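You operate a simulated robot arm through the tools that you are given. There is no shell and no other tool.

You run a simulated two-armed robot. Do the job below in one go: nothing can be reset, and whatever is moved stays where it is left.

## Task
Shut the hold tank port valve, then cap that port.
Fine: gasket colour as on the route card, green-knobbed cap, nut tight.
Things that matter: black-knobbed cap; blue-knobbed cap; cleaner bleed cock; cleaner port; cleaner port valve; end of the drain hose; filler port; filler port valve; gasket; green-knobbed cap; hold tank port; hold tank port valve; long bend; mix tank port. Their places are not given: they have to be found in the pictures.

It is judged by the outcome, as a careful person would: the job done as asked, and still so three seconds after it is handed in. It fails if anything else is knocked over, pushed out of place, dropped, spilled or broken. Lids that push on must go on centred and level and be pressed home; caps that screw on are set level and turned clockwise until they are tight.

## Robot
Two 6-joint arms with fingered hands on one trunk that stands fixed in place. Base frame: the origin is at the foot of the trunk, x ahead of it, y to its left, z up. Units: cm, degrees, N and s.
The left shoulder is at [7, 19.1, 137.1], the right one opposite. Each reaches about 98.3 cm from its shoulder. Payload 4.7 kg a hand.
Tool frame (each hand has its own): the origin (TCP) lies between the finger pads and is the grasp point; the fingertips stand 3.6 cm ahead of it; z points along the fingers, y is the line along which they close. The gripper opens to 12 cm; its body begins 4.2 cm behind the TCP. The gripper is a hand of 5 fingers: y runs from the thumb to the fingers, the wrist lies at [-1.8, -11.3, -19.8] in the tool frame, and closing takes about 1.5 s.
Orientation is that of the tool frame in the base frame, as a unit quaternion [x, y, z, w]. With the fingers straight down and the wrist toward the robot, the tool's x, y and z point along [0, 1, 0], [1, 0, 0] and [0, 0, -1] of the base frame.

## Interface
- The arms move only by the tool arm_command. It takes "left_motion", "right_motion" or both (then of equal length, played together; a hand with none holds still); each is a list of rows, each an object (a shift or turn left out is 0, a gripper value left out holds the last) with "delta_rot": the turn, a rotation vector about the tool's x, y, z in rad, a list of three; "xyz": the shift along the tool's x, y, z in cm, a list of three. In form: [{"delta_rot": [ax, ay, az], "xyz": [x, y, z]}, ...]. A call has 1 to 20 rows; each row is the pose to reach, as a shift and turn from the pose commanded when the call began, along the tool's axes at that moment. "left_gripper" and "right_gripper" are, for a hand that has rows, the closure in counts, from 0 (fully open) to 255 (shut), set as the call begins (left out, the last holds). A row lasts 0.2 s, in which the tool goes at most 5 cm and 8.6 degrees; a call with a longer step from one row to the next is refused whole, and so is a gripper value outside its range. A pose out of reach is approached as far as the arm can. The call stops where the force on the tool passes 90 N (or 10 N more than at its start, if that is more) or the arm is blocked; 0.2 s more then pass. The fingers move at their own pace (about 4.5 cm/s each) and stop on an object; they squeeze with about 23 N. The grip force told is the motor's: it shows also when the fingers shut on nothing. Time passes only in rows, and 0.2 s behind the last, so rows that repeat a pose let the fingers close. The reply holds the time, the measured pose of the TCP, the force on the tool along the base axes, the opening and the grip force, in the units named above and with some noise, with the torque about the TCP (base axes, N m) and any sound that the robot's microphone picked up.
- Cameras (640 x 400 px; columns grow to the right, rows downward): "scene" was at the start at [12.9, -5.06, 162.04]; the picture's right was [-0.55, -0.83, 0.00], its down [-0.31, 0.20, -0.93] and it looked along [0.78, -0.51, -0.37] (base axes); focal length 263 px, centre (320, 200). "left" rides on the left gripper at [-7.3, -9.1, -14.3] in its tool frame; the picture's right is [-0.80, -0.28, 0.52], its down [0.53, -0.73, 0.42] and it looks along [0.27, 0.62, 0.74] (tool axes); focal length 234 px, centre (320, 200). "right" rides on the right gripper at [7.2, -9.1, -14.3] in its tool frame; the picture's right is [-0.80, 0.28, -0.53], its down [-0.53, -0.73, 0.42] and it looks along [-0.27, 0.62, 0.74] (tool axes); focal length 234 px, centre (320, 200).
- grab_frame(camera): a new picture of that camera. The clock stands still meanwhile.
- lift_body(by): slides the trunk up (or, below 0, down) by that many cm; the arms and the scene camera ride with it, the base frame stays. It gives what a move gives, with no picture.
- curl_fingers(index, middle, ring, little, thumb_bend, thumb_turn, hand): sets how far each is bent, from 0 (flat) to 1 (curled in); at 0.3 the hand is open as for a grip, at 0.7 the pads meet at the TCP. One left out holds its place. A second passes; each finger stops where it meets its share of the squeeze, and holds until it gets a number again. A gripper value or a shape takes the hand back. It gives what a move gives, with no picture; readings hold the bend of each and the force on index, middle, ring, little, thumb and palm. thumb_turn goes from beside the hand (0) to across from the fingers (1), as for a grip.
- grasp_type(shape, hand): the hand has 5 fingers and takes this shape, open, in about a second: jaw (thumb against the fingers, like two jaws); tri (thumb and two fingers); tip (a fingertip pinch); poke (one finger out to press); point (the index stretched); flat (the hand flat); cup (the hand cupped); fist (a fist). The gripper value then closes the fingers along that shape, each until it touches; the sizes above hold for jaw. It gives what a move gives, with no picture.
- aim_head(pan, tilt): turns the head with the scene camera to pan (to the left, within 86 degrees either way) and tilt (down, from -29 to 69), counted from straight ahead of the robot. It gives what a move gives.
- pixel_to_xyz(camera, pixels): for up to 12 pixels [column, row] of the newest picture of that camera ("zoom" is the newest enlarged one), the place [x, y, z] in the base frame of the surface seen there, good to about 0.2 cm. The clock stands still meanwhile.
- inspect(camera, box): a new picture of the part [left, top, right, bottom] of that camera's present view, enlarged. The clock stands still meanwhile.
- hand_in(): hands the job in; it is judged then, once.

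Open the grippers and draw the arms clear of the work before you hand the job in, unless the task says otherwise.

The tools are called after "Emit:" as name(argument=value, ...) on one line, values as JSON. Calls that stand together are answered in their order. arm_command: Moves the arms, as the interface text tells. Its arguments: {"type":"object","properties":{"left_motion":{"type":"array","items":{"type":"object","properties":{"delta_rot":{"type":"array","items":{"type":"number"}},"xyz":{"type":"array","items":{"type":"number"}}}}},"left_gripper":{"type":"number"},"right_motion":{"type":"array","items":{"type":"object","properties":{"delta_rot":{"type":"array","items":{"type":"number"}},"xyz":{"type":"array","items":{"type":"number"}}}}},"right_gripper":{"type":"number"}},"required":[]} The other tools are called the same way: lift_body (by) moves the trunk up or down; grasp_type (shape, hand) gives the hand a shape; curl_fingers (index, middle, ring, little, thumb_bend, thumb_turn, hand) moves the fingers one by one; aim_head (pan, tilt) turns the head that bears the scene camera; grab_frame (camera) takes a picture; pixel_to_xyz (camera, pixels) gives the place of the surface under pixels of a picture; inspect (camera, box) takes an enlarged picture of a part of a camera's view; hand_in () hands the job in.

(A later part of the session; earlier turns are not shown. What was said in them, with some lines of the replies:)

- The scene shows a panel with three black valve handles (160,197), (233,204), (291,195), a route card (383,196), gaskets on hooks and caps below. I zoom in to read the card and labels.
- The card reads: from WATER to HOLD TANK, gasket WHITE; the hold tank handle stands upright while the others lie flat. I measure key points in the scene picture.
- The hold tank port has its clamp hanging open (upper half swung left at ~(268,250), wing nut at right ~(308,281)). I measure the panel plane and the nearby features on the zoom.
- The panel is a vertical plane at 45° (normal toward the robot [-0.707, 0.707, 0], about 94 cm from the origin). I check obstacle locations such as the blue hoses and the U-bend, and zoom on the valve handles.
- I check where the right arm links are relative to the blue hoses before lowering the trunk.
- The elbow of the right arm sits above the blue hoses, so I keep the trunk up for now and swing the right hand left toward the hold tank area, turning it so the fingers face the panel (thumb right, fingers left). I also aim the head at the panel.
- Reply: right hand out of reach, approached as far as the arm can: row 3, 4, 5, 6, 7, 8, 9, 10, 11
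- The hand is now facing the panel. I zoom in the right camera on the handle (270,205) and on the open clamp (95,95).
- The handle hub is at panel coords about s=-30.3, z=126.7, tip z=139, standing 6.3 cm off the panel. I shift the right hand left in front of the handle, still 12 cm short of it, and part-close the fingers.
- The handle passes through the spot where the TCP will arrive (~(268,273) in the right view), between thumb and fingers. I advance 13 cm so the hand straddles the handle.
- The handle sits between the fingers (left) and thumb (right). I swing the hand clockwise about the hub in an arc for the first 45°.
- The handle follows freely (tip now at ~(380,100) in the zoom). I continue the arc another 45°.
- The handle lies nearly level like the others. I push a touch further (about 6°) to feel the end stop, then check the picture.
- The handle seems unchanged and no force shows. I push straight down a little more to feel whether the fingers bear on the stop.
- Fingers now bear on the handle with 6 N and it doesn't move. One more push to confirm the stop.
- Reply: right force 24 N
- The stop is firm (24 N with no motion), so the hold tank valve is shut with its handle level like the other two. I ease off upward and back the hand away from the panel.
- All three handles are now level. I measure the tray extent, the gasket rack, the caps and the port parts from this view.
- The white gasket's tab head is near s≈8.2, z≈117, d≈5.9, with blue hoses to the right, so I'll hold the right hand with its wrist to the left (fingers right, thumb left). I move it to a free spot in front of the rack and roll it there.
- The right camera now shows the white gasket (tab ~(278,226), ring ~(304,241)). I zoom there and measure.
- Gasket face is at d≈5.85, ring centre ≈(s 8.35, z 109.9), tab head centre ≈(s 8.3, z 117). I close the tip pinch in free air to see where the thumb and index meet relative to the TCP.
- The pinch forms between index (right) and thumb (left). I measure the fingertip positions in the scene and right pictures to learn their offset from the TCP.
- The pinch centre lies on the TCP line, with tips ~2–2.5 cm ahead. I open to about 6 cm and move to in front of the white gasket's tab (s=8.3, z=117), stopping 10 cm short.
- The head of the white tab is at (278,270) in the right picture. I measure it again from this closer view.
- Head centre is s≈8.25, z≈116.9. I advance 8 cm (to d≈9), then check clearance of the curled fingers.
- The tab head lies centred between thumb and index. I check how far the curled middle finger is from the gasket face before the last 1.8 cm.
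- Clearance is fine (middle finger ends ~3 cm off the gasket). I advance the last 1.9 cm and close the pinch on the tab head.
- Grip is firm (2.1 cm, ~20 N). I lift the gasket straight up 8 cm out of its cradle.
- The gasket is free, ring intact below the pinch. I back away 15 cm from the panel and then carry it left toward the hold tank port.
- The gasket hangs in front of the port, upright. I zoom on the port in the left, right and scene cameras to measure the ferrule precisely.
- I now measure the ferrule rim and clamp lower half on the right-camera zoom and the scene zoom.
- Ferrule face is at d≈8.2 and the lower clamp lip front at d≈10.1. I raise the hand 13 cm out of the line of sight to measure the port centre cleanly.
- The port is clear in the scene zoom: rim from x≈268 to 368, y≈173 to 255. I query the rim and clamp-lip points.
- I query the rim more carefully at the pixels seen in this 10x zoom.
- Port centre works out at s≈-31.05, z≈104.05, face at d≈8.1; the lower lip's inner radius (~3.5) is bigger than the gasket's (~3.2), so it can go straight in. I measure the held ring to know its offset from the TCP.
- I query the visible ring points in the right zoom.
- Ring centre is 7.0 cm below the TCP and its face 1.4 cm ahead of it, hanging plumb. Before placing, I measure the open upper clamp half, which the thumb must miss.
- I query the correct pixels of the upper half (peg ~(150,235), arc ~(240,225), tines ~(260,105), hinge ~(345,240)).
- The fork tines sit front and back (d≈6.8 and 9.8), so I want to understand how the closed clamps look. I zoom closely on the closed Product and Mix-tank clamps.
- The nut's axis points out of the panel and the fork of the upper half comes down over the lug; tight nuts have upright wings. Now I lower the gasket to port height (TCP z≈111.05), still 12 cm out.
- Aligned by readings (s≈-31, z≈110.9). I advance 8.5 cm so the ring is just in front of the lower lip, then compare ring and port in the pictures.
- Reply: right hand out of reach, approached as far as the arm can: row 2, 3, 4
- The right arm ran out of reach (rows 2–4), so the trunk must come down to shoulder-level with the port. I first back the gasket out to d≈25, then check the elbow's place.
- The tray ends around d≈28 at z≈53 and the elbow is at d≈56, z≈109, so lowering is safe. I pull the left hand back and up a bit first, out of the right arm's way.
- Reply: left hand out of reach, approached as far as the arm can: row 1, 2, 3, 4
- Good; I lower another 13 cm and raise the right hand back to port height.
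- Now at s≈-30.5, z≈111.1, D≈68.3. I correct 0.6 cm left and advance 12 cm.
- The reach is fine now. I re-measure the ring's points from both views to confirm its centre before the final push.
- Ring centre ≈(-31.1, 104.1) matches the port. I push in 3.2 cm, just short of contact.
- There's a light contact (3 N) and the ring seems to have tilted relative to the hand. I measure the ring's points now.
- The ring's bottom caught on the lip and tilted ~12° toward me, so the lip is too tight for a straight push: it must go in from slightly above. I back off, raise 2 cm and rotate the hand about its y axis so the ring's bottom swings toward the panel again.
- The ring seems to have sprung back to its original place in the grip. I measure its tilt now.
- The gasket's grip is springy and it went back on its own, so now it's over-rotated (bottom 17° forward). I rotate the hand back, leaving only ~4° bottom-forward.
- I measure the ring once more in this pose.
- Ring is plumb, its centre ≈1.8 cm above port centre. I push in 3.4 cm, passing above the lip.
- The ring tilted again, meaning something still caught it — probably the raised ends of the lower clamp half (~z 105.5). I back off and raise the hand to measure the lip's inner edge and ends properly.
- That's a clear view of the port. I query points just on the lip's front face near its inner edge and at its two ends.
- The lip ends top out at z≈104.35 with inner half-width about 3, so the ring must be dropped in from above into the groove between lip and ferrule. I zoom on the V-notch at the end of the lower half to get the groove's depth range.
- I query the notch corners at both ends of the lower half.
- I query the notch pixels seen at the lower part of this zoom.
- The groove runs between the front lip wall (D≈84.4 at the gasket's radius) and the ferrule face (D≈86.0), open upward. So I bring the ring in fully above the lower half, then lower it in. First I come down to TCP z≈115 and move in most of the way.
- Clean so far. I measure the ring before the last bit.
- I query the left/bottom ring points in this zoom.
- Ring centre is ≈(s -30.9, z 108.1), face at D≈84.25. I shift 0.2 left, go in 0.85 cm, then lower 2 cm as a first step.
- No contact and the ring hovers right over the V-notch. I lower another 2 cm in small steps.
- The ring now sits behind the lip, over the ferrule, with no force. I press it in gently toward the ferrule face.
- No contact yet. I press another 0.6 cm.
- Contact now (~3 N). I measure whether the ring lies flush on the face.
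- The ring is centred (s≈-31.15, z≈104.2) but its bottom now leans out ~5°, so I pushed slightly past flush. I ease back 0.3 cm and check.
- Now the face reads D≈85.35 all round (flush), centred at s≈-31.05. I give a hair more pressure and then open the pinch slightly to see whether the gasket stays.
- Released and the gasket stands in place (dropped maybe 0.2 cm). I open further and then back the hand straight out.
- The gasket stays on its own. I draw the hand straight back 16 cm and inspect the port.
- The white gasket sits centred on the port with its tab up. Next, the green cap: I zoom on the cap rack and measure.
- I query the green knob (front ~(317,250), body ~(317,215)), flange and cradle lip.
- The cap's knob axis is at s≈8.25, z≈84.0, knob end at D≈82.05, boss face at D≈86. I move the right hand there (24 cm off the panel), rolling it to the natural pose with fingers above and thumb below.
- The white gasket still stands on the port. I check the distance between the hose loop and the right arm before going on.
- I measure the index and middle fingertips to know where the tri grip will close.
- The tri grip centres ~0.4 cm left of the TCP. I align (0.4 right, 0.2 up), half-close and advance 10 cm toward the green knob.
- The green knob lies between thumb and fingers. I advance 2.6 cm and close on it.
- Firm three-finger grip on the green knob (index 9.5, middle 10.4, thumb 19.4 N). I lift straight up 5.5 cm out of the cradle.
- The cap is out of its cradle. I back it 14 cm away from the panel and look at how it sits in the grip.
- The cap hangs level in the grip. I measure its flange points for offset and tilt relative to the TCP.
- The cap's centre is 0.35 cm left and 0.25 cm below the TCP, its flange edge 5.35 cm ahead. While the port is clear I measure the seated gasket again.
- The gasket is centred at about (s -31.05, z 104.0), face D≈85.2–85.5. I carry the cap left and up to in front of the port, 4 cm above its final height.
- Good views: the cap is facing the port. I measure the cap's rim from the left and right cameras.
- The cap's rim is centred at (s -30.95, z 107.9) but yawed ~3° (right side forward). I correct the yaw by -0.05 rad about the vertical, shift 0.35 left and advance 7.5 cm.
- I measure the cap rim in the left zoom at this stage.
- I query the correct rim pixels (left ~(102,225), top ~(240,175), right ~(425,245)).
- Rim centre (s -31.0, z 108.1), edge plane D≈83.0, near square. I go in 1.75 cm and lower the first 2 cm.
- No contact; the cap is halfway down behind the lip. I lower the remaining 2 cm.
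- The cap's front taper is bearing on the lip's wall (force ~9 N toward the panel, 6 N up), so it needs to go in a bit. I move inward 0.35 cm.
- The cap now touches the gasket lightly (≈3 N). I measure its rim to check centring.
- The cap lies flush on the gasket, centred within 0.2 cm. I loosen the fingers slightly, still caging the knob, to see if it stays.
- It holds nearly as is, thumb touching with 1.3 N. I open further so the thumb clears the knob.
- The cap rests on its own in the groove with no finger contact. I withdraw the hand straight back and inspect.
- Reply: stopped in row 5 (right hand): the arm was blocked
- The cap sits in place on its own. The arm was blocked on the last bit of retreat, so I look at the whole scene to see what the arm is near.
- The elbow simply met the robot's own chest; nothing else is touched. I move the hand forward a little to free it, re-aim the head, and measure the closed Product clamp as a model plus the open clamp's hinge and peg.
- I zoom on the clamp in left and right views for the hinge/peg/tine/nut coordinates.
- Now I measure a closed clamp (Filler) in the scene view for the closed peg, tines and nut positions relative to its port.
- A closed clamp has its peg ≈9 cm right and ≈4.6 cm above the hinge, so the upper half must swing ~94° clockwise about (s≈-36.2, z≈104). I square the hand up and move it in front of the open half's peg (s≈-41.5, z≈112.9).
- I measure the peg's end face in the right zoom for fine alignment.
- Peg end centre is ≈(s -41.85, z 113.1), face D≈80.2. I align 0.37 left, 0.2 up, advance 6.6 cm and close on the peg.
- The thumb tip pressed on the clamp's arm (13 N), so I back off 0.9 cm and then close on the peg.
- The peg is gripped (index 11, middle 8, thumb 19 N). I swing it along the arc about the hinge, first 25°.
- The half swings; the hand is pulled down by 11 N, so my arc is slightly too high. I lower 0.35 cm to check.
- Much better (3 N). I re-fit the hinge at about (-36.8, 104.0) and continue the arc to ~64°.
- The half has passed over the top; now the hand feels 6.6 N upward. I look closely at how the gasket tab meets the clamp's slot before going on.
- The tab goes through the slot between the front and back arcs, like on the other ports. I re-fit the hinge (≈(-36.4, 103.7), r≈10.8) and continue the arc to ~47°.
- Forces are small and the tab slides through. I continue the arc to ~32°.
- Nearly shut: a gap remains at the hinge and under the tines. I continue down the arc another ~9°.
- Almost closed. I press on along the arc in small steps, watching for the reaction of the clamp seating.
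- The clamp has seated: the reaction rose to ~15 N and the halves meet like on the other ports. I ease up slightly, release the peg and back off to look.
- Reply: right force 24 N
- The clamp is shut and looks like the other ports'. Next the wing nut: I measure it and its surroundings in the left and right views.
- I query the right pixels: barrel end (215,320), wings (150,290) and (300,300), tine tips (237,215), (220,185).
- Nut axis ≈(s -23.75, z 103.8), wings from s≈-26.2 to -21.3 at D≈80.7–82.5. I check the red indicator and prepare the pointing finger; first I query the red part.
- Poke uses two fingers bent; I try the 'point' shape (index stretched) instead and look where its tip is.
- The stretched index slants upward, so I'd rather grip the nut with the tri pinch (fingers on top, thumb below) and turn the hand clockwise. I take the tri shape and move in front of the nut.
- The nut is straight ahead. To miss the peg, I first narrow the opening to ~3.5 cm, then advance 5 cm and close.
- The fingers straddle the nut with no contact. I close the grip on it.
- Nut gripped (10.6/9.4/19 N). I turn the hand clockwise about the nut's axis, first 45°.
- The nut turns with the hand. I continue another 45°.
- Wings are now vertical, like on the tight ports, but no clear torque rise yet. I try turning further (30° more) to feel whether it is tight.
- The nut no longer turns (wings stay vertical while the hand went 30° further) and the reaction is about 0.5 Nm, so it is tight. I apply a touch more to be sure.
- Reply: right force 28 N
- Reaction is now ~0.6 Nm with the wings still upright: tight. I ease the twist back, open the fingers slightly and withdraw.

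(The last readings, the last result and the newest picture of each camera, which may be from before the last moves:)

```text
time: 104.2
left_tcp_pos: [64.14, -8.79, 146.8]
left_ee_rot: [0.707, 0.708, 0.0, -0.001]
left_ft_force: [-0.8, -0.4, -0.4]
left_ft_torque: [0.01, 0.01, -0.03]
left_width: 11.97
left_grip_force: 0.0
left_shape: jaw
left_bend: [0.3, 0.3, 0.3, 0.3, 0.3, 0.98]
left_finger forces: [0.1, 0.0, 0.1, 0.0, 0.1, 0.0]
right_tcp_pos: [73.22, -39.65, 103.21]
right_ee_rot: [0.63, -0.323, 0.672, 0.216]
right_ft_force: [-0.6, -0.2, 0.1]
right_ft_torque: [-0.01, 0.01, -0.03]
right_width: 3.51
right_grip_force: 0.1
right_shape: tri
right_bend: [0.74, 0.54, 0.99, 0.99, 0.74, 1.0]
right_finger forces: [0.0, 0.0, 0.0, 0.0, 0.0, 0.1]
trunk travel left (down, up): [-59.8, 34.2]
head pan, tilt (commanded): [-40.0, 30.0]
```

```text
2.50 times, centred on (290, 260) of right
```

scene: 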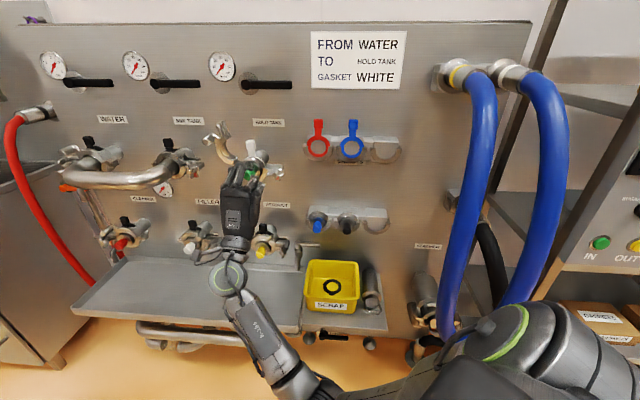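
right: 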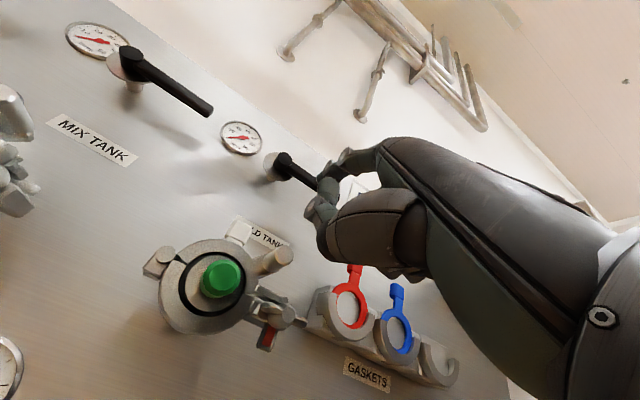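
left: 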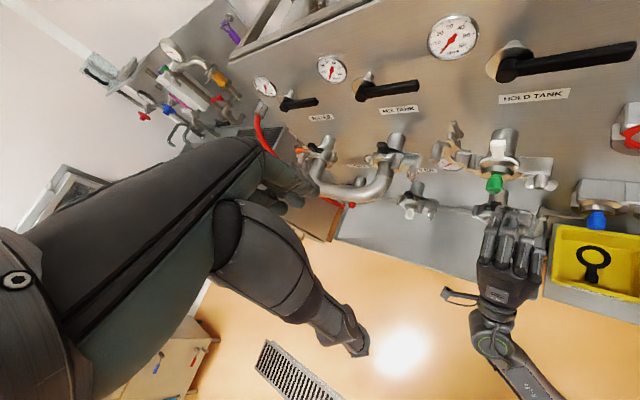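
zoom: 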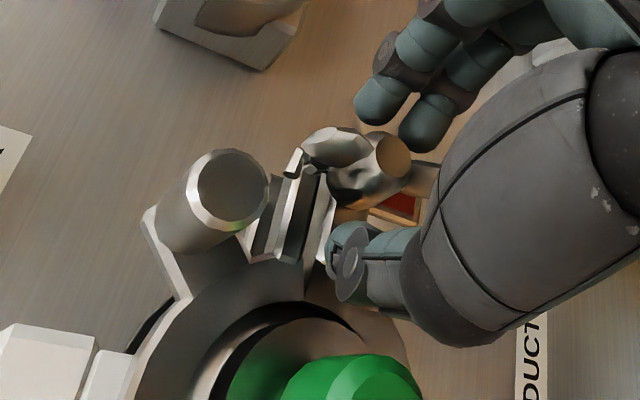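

Released; the nut stays with its wings upright. I withdraw straight back and inspect everything.

Emit:
arm_command(right_motion=[{"xyz": [0, 0, -1.5]}, {"xyz": [0, 0, -4]}, {"xyz": [0, 0, -8]}, {"xyz": [0, 0, -11]}])

Emit:
inspect(camera="left", box=[460, 110, 580, 210])

Emit:
inspect(camera="scene", box=[215, 120, 305, 200])

Emit:
grab_frame(camera="right")

```text
time: 105.2
left_tcp_pos: [64.1, -8.78, 146.74]
left_ee_rot: [0.707, 0.707, 0.0, 0.0]
left_ft_force: [0.4, 0.2, -0.6]
left_ft_torque: [-0.01, 0.01, -0.02]
left_width: 11.97
left_grip_force: 0.0
left_shape: jaw
left_bend: [0.3, 0.3, 0.3, 0.3, 0.3, 0.98]
left_finger forces: [0.0, 0.1, 0.1, 0.0, 0.0, 0.0]
right_tcp_pos: [65.28, -31.76, 103.2]
right_ee_rot: [0.629, -0.322, 0.673, 0.216]
right_ft_force: [0.6, 0.1, -0.1]
right_ft_torque: [0.0, 0.0, -0.04]
right_width: 3.5
right_grip_force: 0.1
right_shape: tri
right_bend: [0.74, 0.54, 0.99, 0.99, 0.74, 1.0]
right_finger forces: [0.0, 0.0, 0.1, 0.0, 0.0, 0.0]
trunk travel left (down, up): [-59.8, 34.2]
head pan, tilt (commanded): [-40.0, 30.0]
```

```text
4.00 times, centred on (520, 160) of left
```

zoom: 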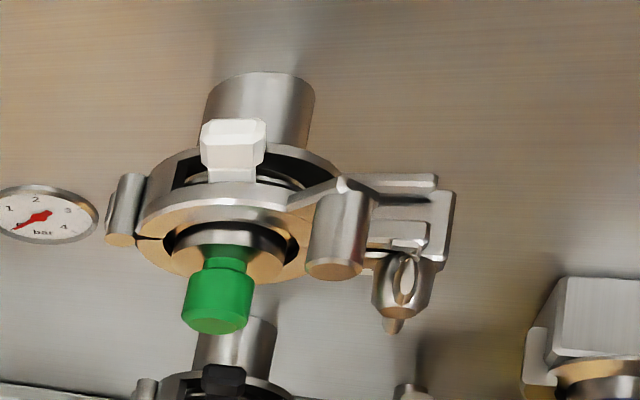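

```text
5.00 times, centred on (260, 160) of scene
```

zoom: 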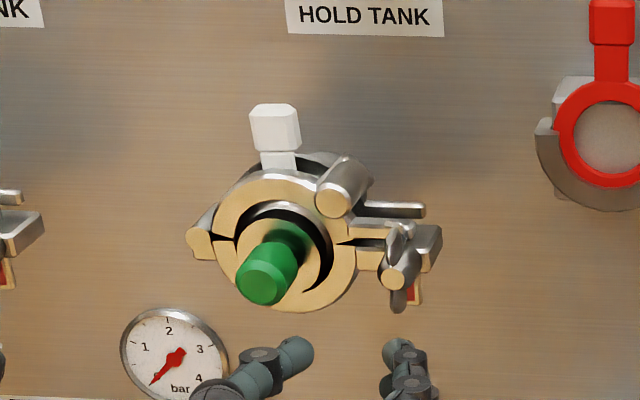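

```text
taken
```

right: 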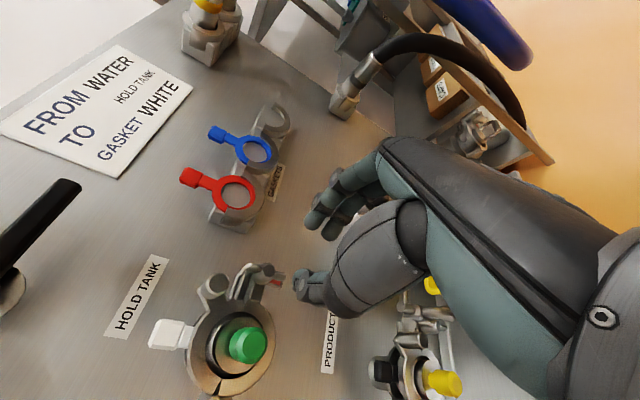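

The port looks finished. I compare it closely with the factory-closed Product clamp for gap, nut position and cap centring.

Emit:
inspect(camera="scene", box=[235, 140, 295, 190])

Emit:
inspect(camera="scene", box=[235, 210, 295, 260])

Emit:
inspect(camera="left", box=[475, 125, 565, 200])

Emit:
inspect(camera="right", box=[140, 250, 300, 400])

```text
8.00 times, centred on (265, 165) of scene
```

zoom: 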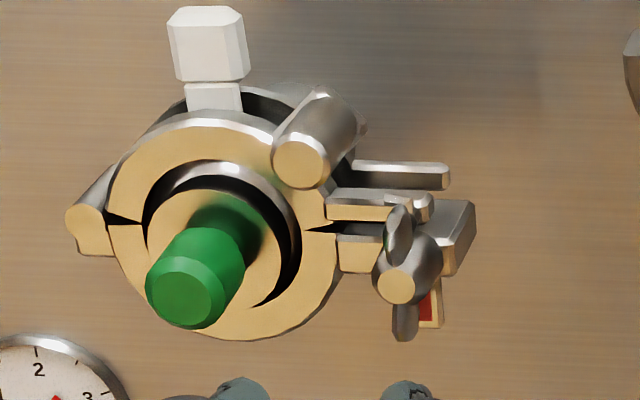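

```text
8.00 times, centred on (265, 235) of scene
```

zoom: 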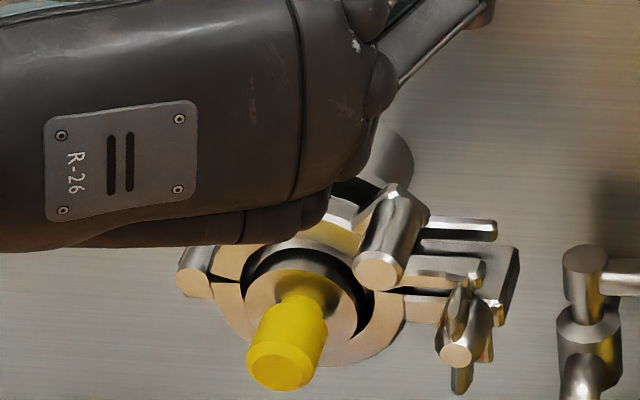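

```text
5.33 times, centred on (520, 162) of left
```

zoom: 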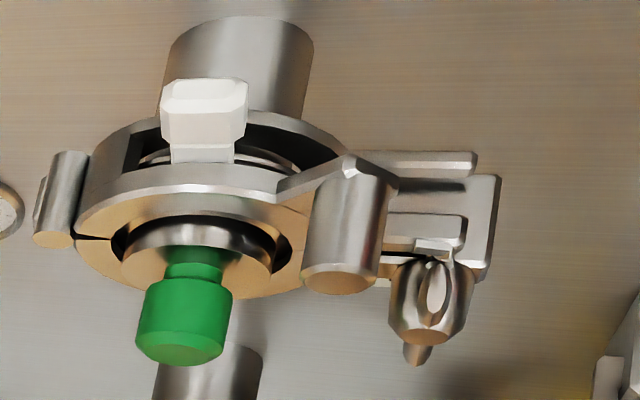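

```text
2.67 times, centred on (220, 325) of right
```

zoom: 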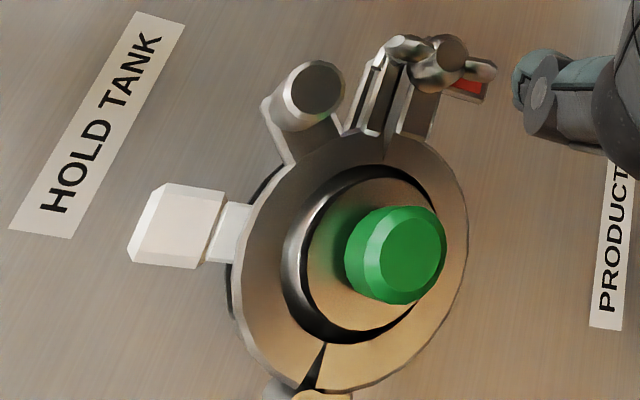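

The joint gap on my clamp looks a bit wider than Product's, so I check whether the cap is level: I measure points on its boss face and on the clamp front.

Emit:
pixel_to_xyz(camera="zoom", pixels=[[320, 270], [318, 240], [335, 205], [370, 190], [405, 190], [425, 205], [345, 310], [380, 325], [410, 315], [270, 220], [430, 170], [300, 340]])

Emit:
inspect(camera="scene", box=[235, 140, 295, 190])

Emit:
pixel_to_xyz(camera="zoom", pixels=[[160, 220], [165, 205], [190, 195], [260, 215], [278, 235], [275, 265], [255, 285], [130, 180], [310, 215], [120, 250], [200, 140], [240, 325]])

```text
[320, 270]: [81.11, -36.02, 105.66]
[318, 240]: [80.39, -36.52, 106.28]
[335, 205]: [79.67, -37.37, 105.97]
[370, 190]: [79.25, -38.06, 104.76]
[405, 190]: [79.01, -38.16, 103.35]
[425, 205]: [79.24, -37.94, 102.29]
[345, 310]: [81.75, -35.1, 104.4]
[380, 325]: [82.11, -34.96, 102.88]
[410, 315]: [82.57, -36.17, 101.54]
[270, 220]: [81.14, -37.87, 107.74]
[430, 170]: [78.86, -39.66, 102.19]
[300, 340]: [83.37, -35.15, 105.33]
```

```text
8.00 times, centred on (265, 165) of scene
```

zoom: 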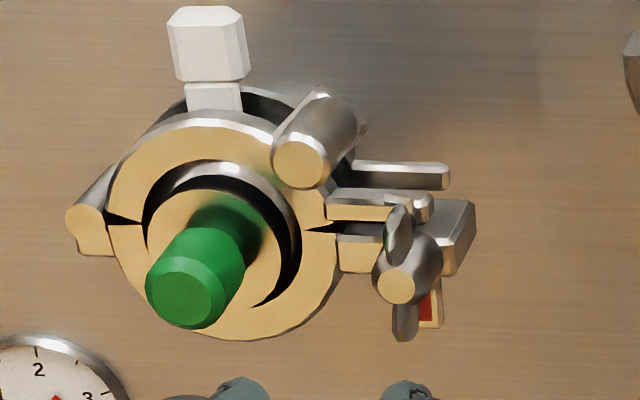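

```text
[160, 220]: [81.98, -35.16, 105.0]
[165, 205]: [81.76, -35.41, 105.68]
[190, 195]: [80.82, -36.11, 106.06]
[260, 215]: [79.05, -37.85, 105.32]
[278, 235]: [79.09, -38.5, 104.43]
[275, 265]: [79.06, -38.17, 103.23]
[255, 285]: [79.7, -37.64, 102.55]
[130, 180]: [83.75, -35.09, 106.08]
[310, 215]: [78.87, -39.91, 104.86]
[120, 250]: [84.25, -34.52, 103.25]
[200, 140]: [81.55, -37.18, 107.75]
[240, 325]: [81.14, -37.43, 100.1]
```

The cap is level (boss face D≈82.8 all round) and centred (s≈-31.0, z≈104.1). I look through the slot at the top to check that cap, gasket and ferrule are tight together.

Emit:
inspect(camera="left", box=[485, 135, 535, 165])

Emit:
pixel_to_xyz(camera="zoom", pixels=[[170, 275], [200, 255], [220, 235], [165, 250], [430, 230], [460, 245], [440, 260], [470, 215], [240, 320], [180, 240], [400, 250], [480, 270]])

Emit:
inspect(camera="right", box=[190, 290, 250, 390])

```text
12.80 times, centred on (510, 150) of left
```

zoom: 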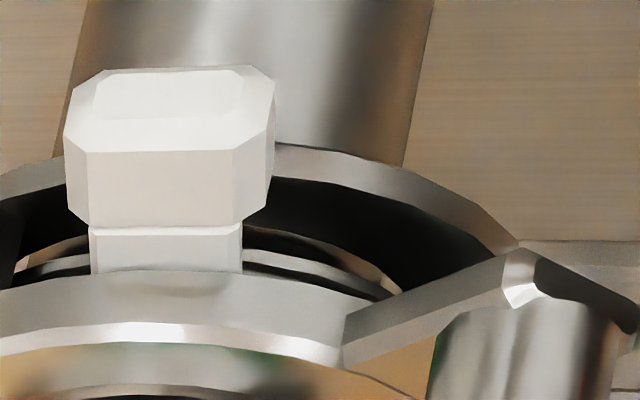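

```text
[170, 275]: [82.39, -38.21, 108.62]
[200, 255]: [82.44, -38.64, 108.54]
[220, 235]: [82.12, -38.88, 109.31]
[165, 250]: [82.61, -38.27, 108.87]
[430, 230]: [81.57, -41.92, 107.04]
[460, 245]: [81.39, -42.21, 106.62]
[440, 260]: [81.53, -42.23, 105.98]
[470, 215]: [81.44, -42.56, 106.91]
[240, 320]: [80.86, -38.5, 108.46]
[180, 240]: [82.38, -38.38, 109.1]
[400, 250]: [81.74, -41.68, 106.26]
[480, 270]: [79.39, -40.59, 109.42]
```

```text
4.00 times, centred on (220, 340) of right
```

zoom: 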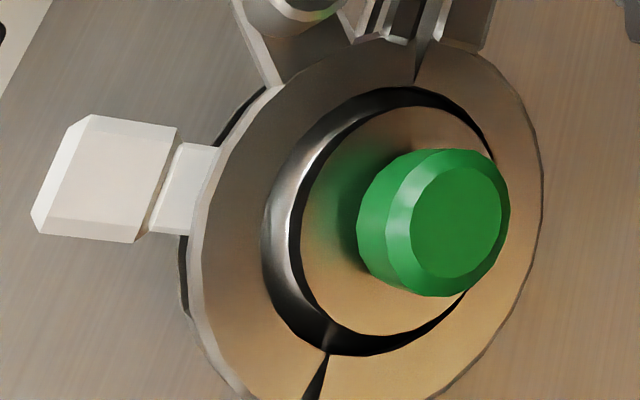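

Everything is seated: stalk at D≈85.5, boss at D≈82.8 as when pressed on. I move the right hand clear to the right to compare with the Product clamp unobstructed.

Emit:
arm_command(right_motion=[{"delta_rot": [0, 0, -0.1], "xyz": [0, 4, -0.5]}, {"delta_rot": [0, 0, -0.2], "xyz": [0, 8, -1]}, {"delta_rot": [0, 0, -0.3], "xyz": [0, 12, -1.5]}, {"delta_rot": [0, 0, -0.4], "xyz": [0, 16, -2]}, {"delta_rot": [0, 0, -0.4], "xyz": [0, 20, -2]}], right_gripper=0)

Emit:
grab_frame(camera="scene")

Emit:
inspect(camera="scene", box=[235, 140, 295, 190])

Emit:
inspect(camera="scene", box=[235, 215, 295, 265])

```text
time: 106.4
left_tcp_pos: [64.15, -8.95, 146.76]
left_ee_rot: [0.707, 0.707, 0.0, -0.001]
left_ft_force: [-0.8, 0.2, 0.1]
left_ft_torque: [0.0, -0.01, 0.02]
left_width: 11.98
left_grip_force: 0.0
left_shape: jaw
left_bend: [0.3, 0.3, 0.3, 0.3, 0.3, 0.98]
left_finger forces: [0.1, 0.0, 0.1, 0.0, 0.0, 0.1]
right_tcp_pos: [50.05, -44.45, 100.03]
right_ee_rot: [0.681, -0.192, 0.616, 0.346]
right_ft_force: [0.3, -0.4, 0.1]
right_ft_torque: [-0.04, 0.03, 0.0]
right_width: 11.96
right_grip_force: 0.1
right_shape: tri
right_bend: [0.3, 0.3, 0.99, 0.99, 0.3, 0.98]
right_finger forces: [0.1, 0.0, 0.1, 0.0, 0.0, 0.0]
trunk travel left (down, up): [-59.8, 34.2]
head pan, tilt (commanded): [-40.0, 30.0]
```

```text
taken
```

scene: 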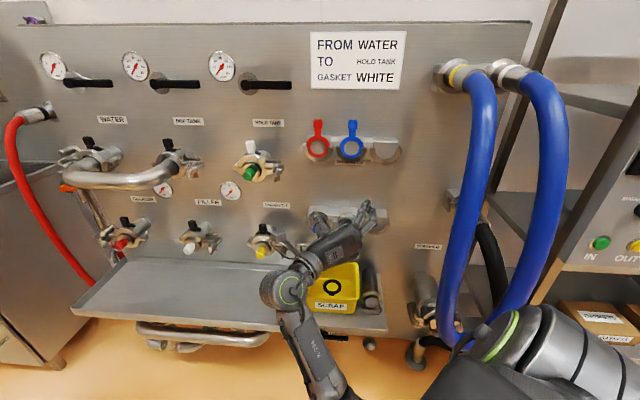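

```text
8.00 times, centred on (265, 165) of scene
```

zoom: 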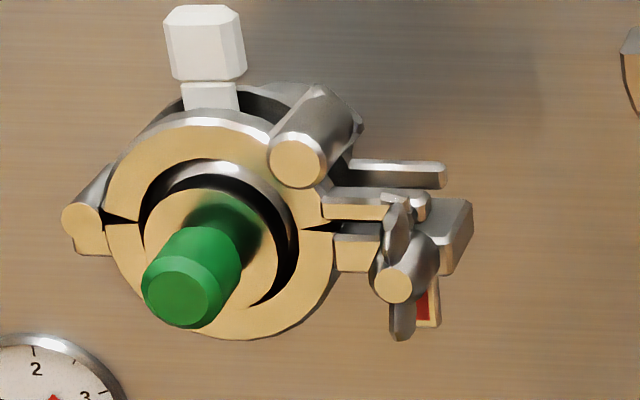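

```text
8.00 times, centred on (265, 240) of scene
```

zoom: 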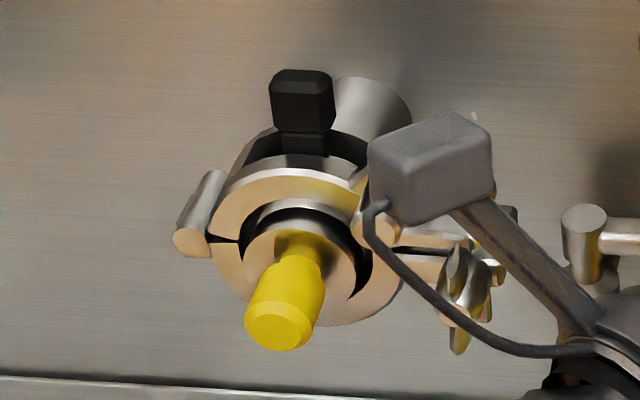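

My clamp's joint gap still looks slightly wider than Product's. I compare with the Mix-tank clamp, which is at the same height, and measure tine-over-lug heights on both.

Emit:
inspect(camera="scene", box=[150, 135, 210, 185])

Emit:
inspect(camera="left", box=[370, 130, 430, 190])

Emit:
pixel_to_xyz(camera="zoom", pixels=[[400, 150], [420, 145], [370, 170], [430, 190], [400, 200], [340, 190], [380, 220], [250, 110]])

Emit:
inspect(camera="left", box=[500, 140, 570, 200])

```text
8.00 times, centred on (180, 160) of scene
```

zoom: 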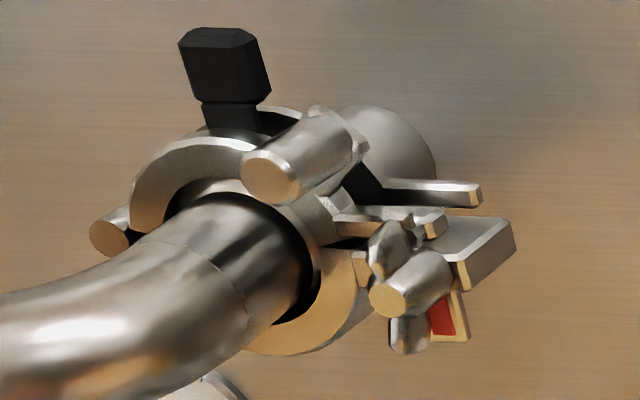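

```text
6.67 times, centred on (400, 160) of left
```

zoom: 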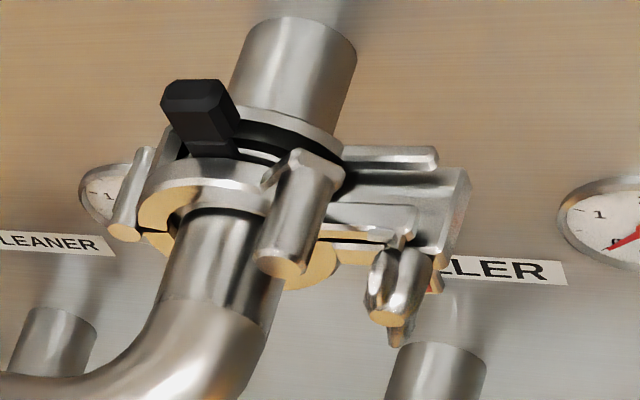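

```text
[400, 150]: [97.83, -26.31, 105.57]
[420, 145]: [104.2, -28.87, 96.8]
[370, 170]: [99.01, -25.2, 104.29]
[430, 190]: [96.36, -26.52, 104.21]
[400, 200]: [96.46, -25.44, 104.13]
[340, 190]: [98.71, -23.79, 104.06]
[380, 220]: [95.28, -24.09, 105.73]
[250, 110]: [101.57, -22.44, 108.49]
```

```text
6.67 times, centred on (535, 170) of left
```

zoom: 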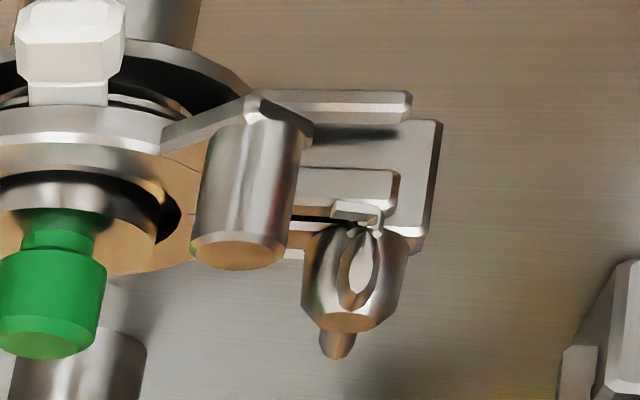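

On the Mix-tank clamp the tine tops are at z≈105.6–105.7 over a lug at 104.2. I query the same on mine.

Emit:
pixel_to_xyz(camera="zoom", pixels=[[350, 178], [320, 175], [370, 100], [340, 97], [410, 150], [380, 150], [340, 320], [360, 230], [338, 345], [365, 270], [250, 110]])

Emit:
inspect(camera="scene", box=[265, 145, 305, 185])

Emit:
pixel_to_xyz(camera="zoom", pixels=[[170, 190], [175, 230], [185, 270], [175, 290], [180, 150], [165, 215]])

```text
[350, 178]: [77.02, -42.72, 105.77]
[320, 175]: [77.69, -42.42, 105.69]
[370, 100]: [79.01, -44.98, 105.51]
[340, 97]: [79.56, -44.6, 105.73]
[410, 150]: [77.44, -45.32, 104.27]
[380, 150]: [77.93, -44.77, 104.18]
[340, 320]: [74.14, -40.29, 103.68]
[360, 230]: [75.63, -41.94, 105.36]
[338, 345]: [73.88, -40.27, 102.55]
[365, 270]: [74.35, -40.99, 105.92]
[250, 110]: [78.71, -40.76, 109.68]
```

```text
10.00 times, centred on (285, 165) of scene
```

zoom: 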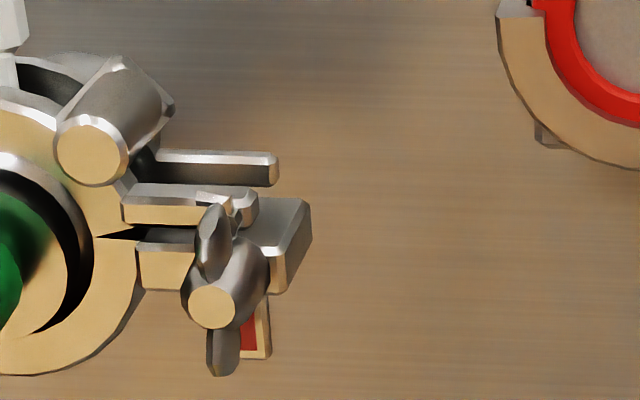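

```text
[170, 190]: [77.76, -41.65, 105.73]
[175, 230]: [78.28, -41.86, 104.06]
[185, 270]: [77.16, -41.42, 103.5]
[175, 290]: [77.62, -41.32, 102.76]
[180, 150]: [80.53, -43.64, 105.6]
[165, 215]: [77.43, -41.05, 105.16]
```

My clamp matches the Mix-tank one (tines z≈105.7, lug 104.2), and the nut sits at the same upright angle. I open the right hand fully, pull it further back, and take a last look around.

Emit:
grasp_type(hand="right", shape="jaw")

Emit:
arm_command(right_motion=[{"xyz": [0, 0, -2]}, {"xyz": [0, 0, -5]}, {"xyz": [0, 0, -8]}], right_gripper=0)

Emit:
grab_frame(camera="scene")

Emit:
grab_frame(camera="left")

Emit:
grab_frame(camera="right")

```text
time: 107.3
left_tcp_pos: [64.27, -8.86, 146.72]
left_ee_rot: [0.707, 0.708, 0.0, 0.0]
left_ft_force: [0.5, -0.1, 0.5]
left_ft_torque: [0.02, 0.03, -0.02]
left_width: 12.0
left_grip_force: 0.1
left_shape: jaw
left_bend: [0.3, 0.3, 0.3, 0.3, 0.3, 0.98]
left_finger forces: [0.0, 0.0, 0.0, 0.0, 0.0, 0.0]
right_tcp_pos: [50.02, -44.45, 100.02]
right_ee_rot: [0.681, -0.191, 0.617, 0.346]
right_ft_force: [0.7, -0.6, 0.0]
right_ft_torque: [0.04, 0.01, 0.02]
right_width: 11.96
right_grip_force: 0.1
right_shape: jaw
right_bend: [0.3, 0.3, 0.3, 0.3, 0.3, 0.98]
right_finger forces: [0.0, 0.0, 0.0, 0.0, 0.0, 0.0]
trunk travel left (down, up): [-59.8, 34.2]
head pan, tilt (commanded): [-40.0, 30.0]
```

```text
time: 108.2
left_tcp_pos: [64.15, -8.95, 146.74]
left_ee_rot: [0.707, 0.707, 0.0, 0.0]
left_ft_force: [-1.2, 0.1, 0.0]
left_ft_torque: [0.04, -0.02, -0.04]
left_width: 11.97
left_grip_force: 0.1
left_shape: jaw
left_bend: [0.3, 0.3, 0.3, 0.3, 0.3, 0.98]
left_finger forces: [0.0, 0.0, 0.0, 0.0, 0.0, 0.0]
right_tcp_pos: [44.29, -41.88, 103.68]
right_ee_rot: [0.631, -0.137, 0.637, 0.421]
right_ft_force: [-0.3, 0.0, 0.1]
right_ft_torque: [-0.02, -0.03, -0.02]
right_width: 12.01
right_grip_force: 0.1
right_shape: jaw
right_bend: [0.3, 0.3, 0.3, 0.3, 0.3, 0.98]
right_finger forces: [0.0, 0.0, 0.0, 0.0, 0.1, 0.0]
trunk travel left (down, up): [-59.8, 34.2]
head pan, tilt (commanded): [-40.0, 30.0]
stopped in row 3 (right hand): the arm was blocked; the commanded pose is now the measured one
```

```text
taken
```

scene: 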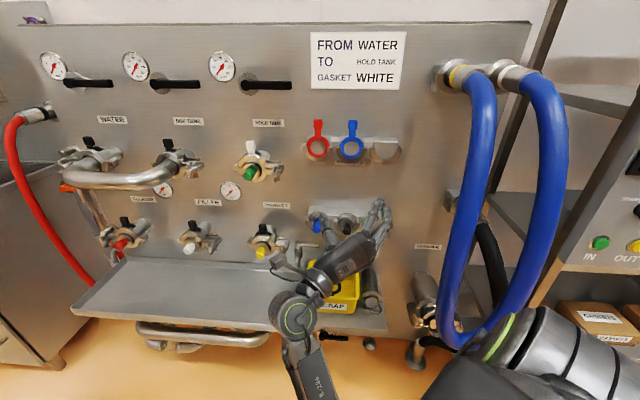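

```text
taken
```

left: 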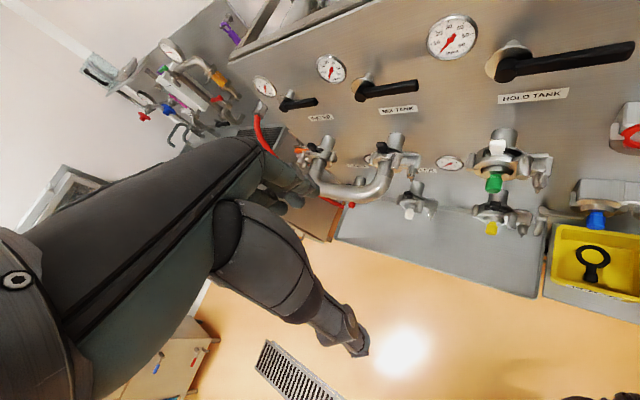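

```text
taken
```

right: 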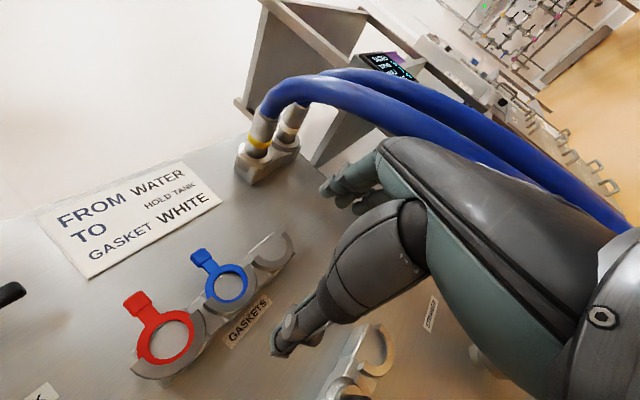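

The valve handle is level, the white gasket and green-knobbed cap are on the hold tank port with the clamp closed and the nut upright and tight. Both hands are open and clear, and the rest of the scene looks undisturbed, so I hand the job in.

Emit:
hand_in()

```text
The job is handed in.
```

The hold tank port valve is shut and the port is capped; I handed the job in at about 108 s. No verdict had come back when I wrote this.

- **Valve:** the handle is turned from upright to level against its stop, in line with the water and mix tank handles.
- **Gasket:** the white one, as on the route card, sits centred on the port with its tab up.
- **Cap:** the green-knobbed one sits level and centred on the gasket.
- **Clamp and nut:** the upper half is closed, its prongs at the same height as on the closed mix tank clamp. I turned the nut clockwise about 90°, until it stopped turning; it held against about 0.6 Nm, with its wings upright like the other ports'.

The gasket's first two tries caught on the clamp's lower half and tilted in the grip. I then lowered it in from above, and it seated square.

I saw nothing else knocked or moved. Both hands are open and clear. The right arm stopped a little short of its last pull-back because its elbow met the robot's own chest.
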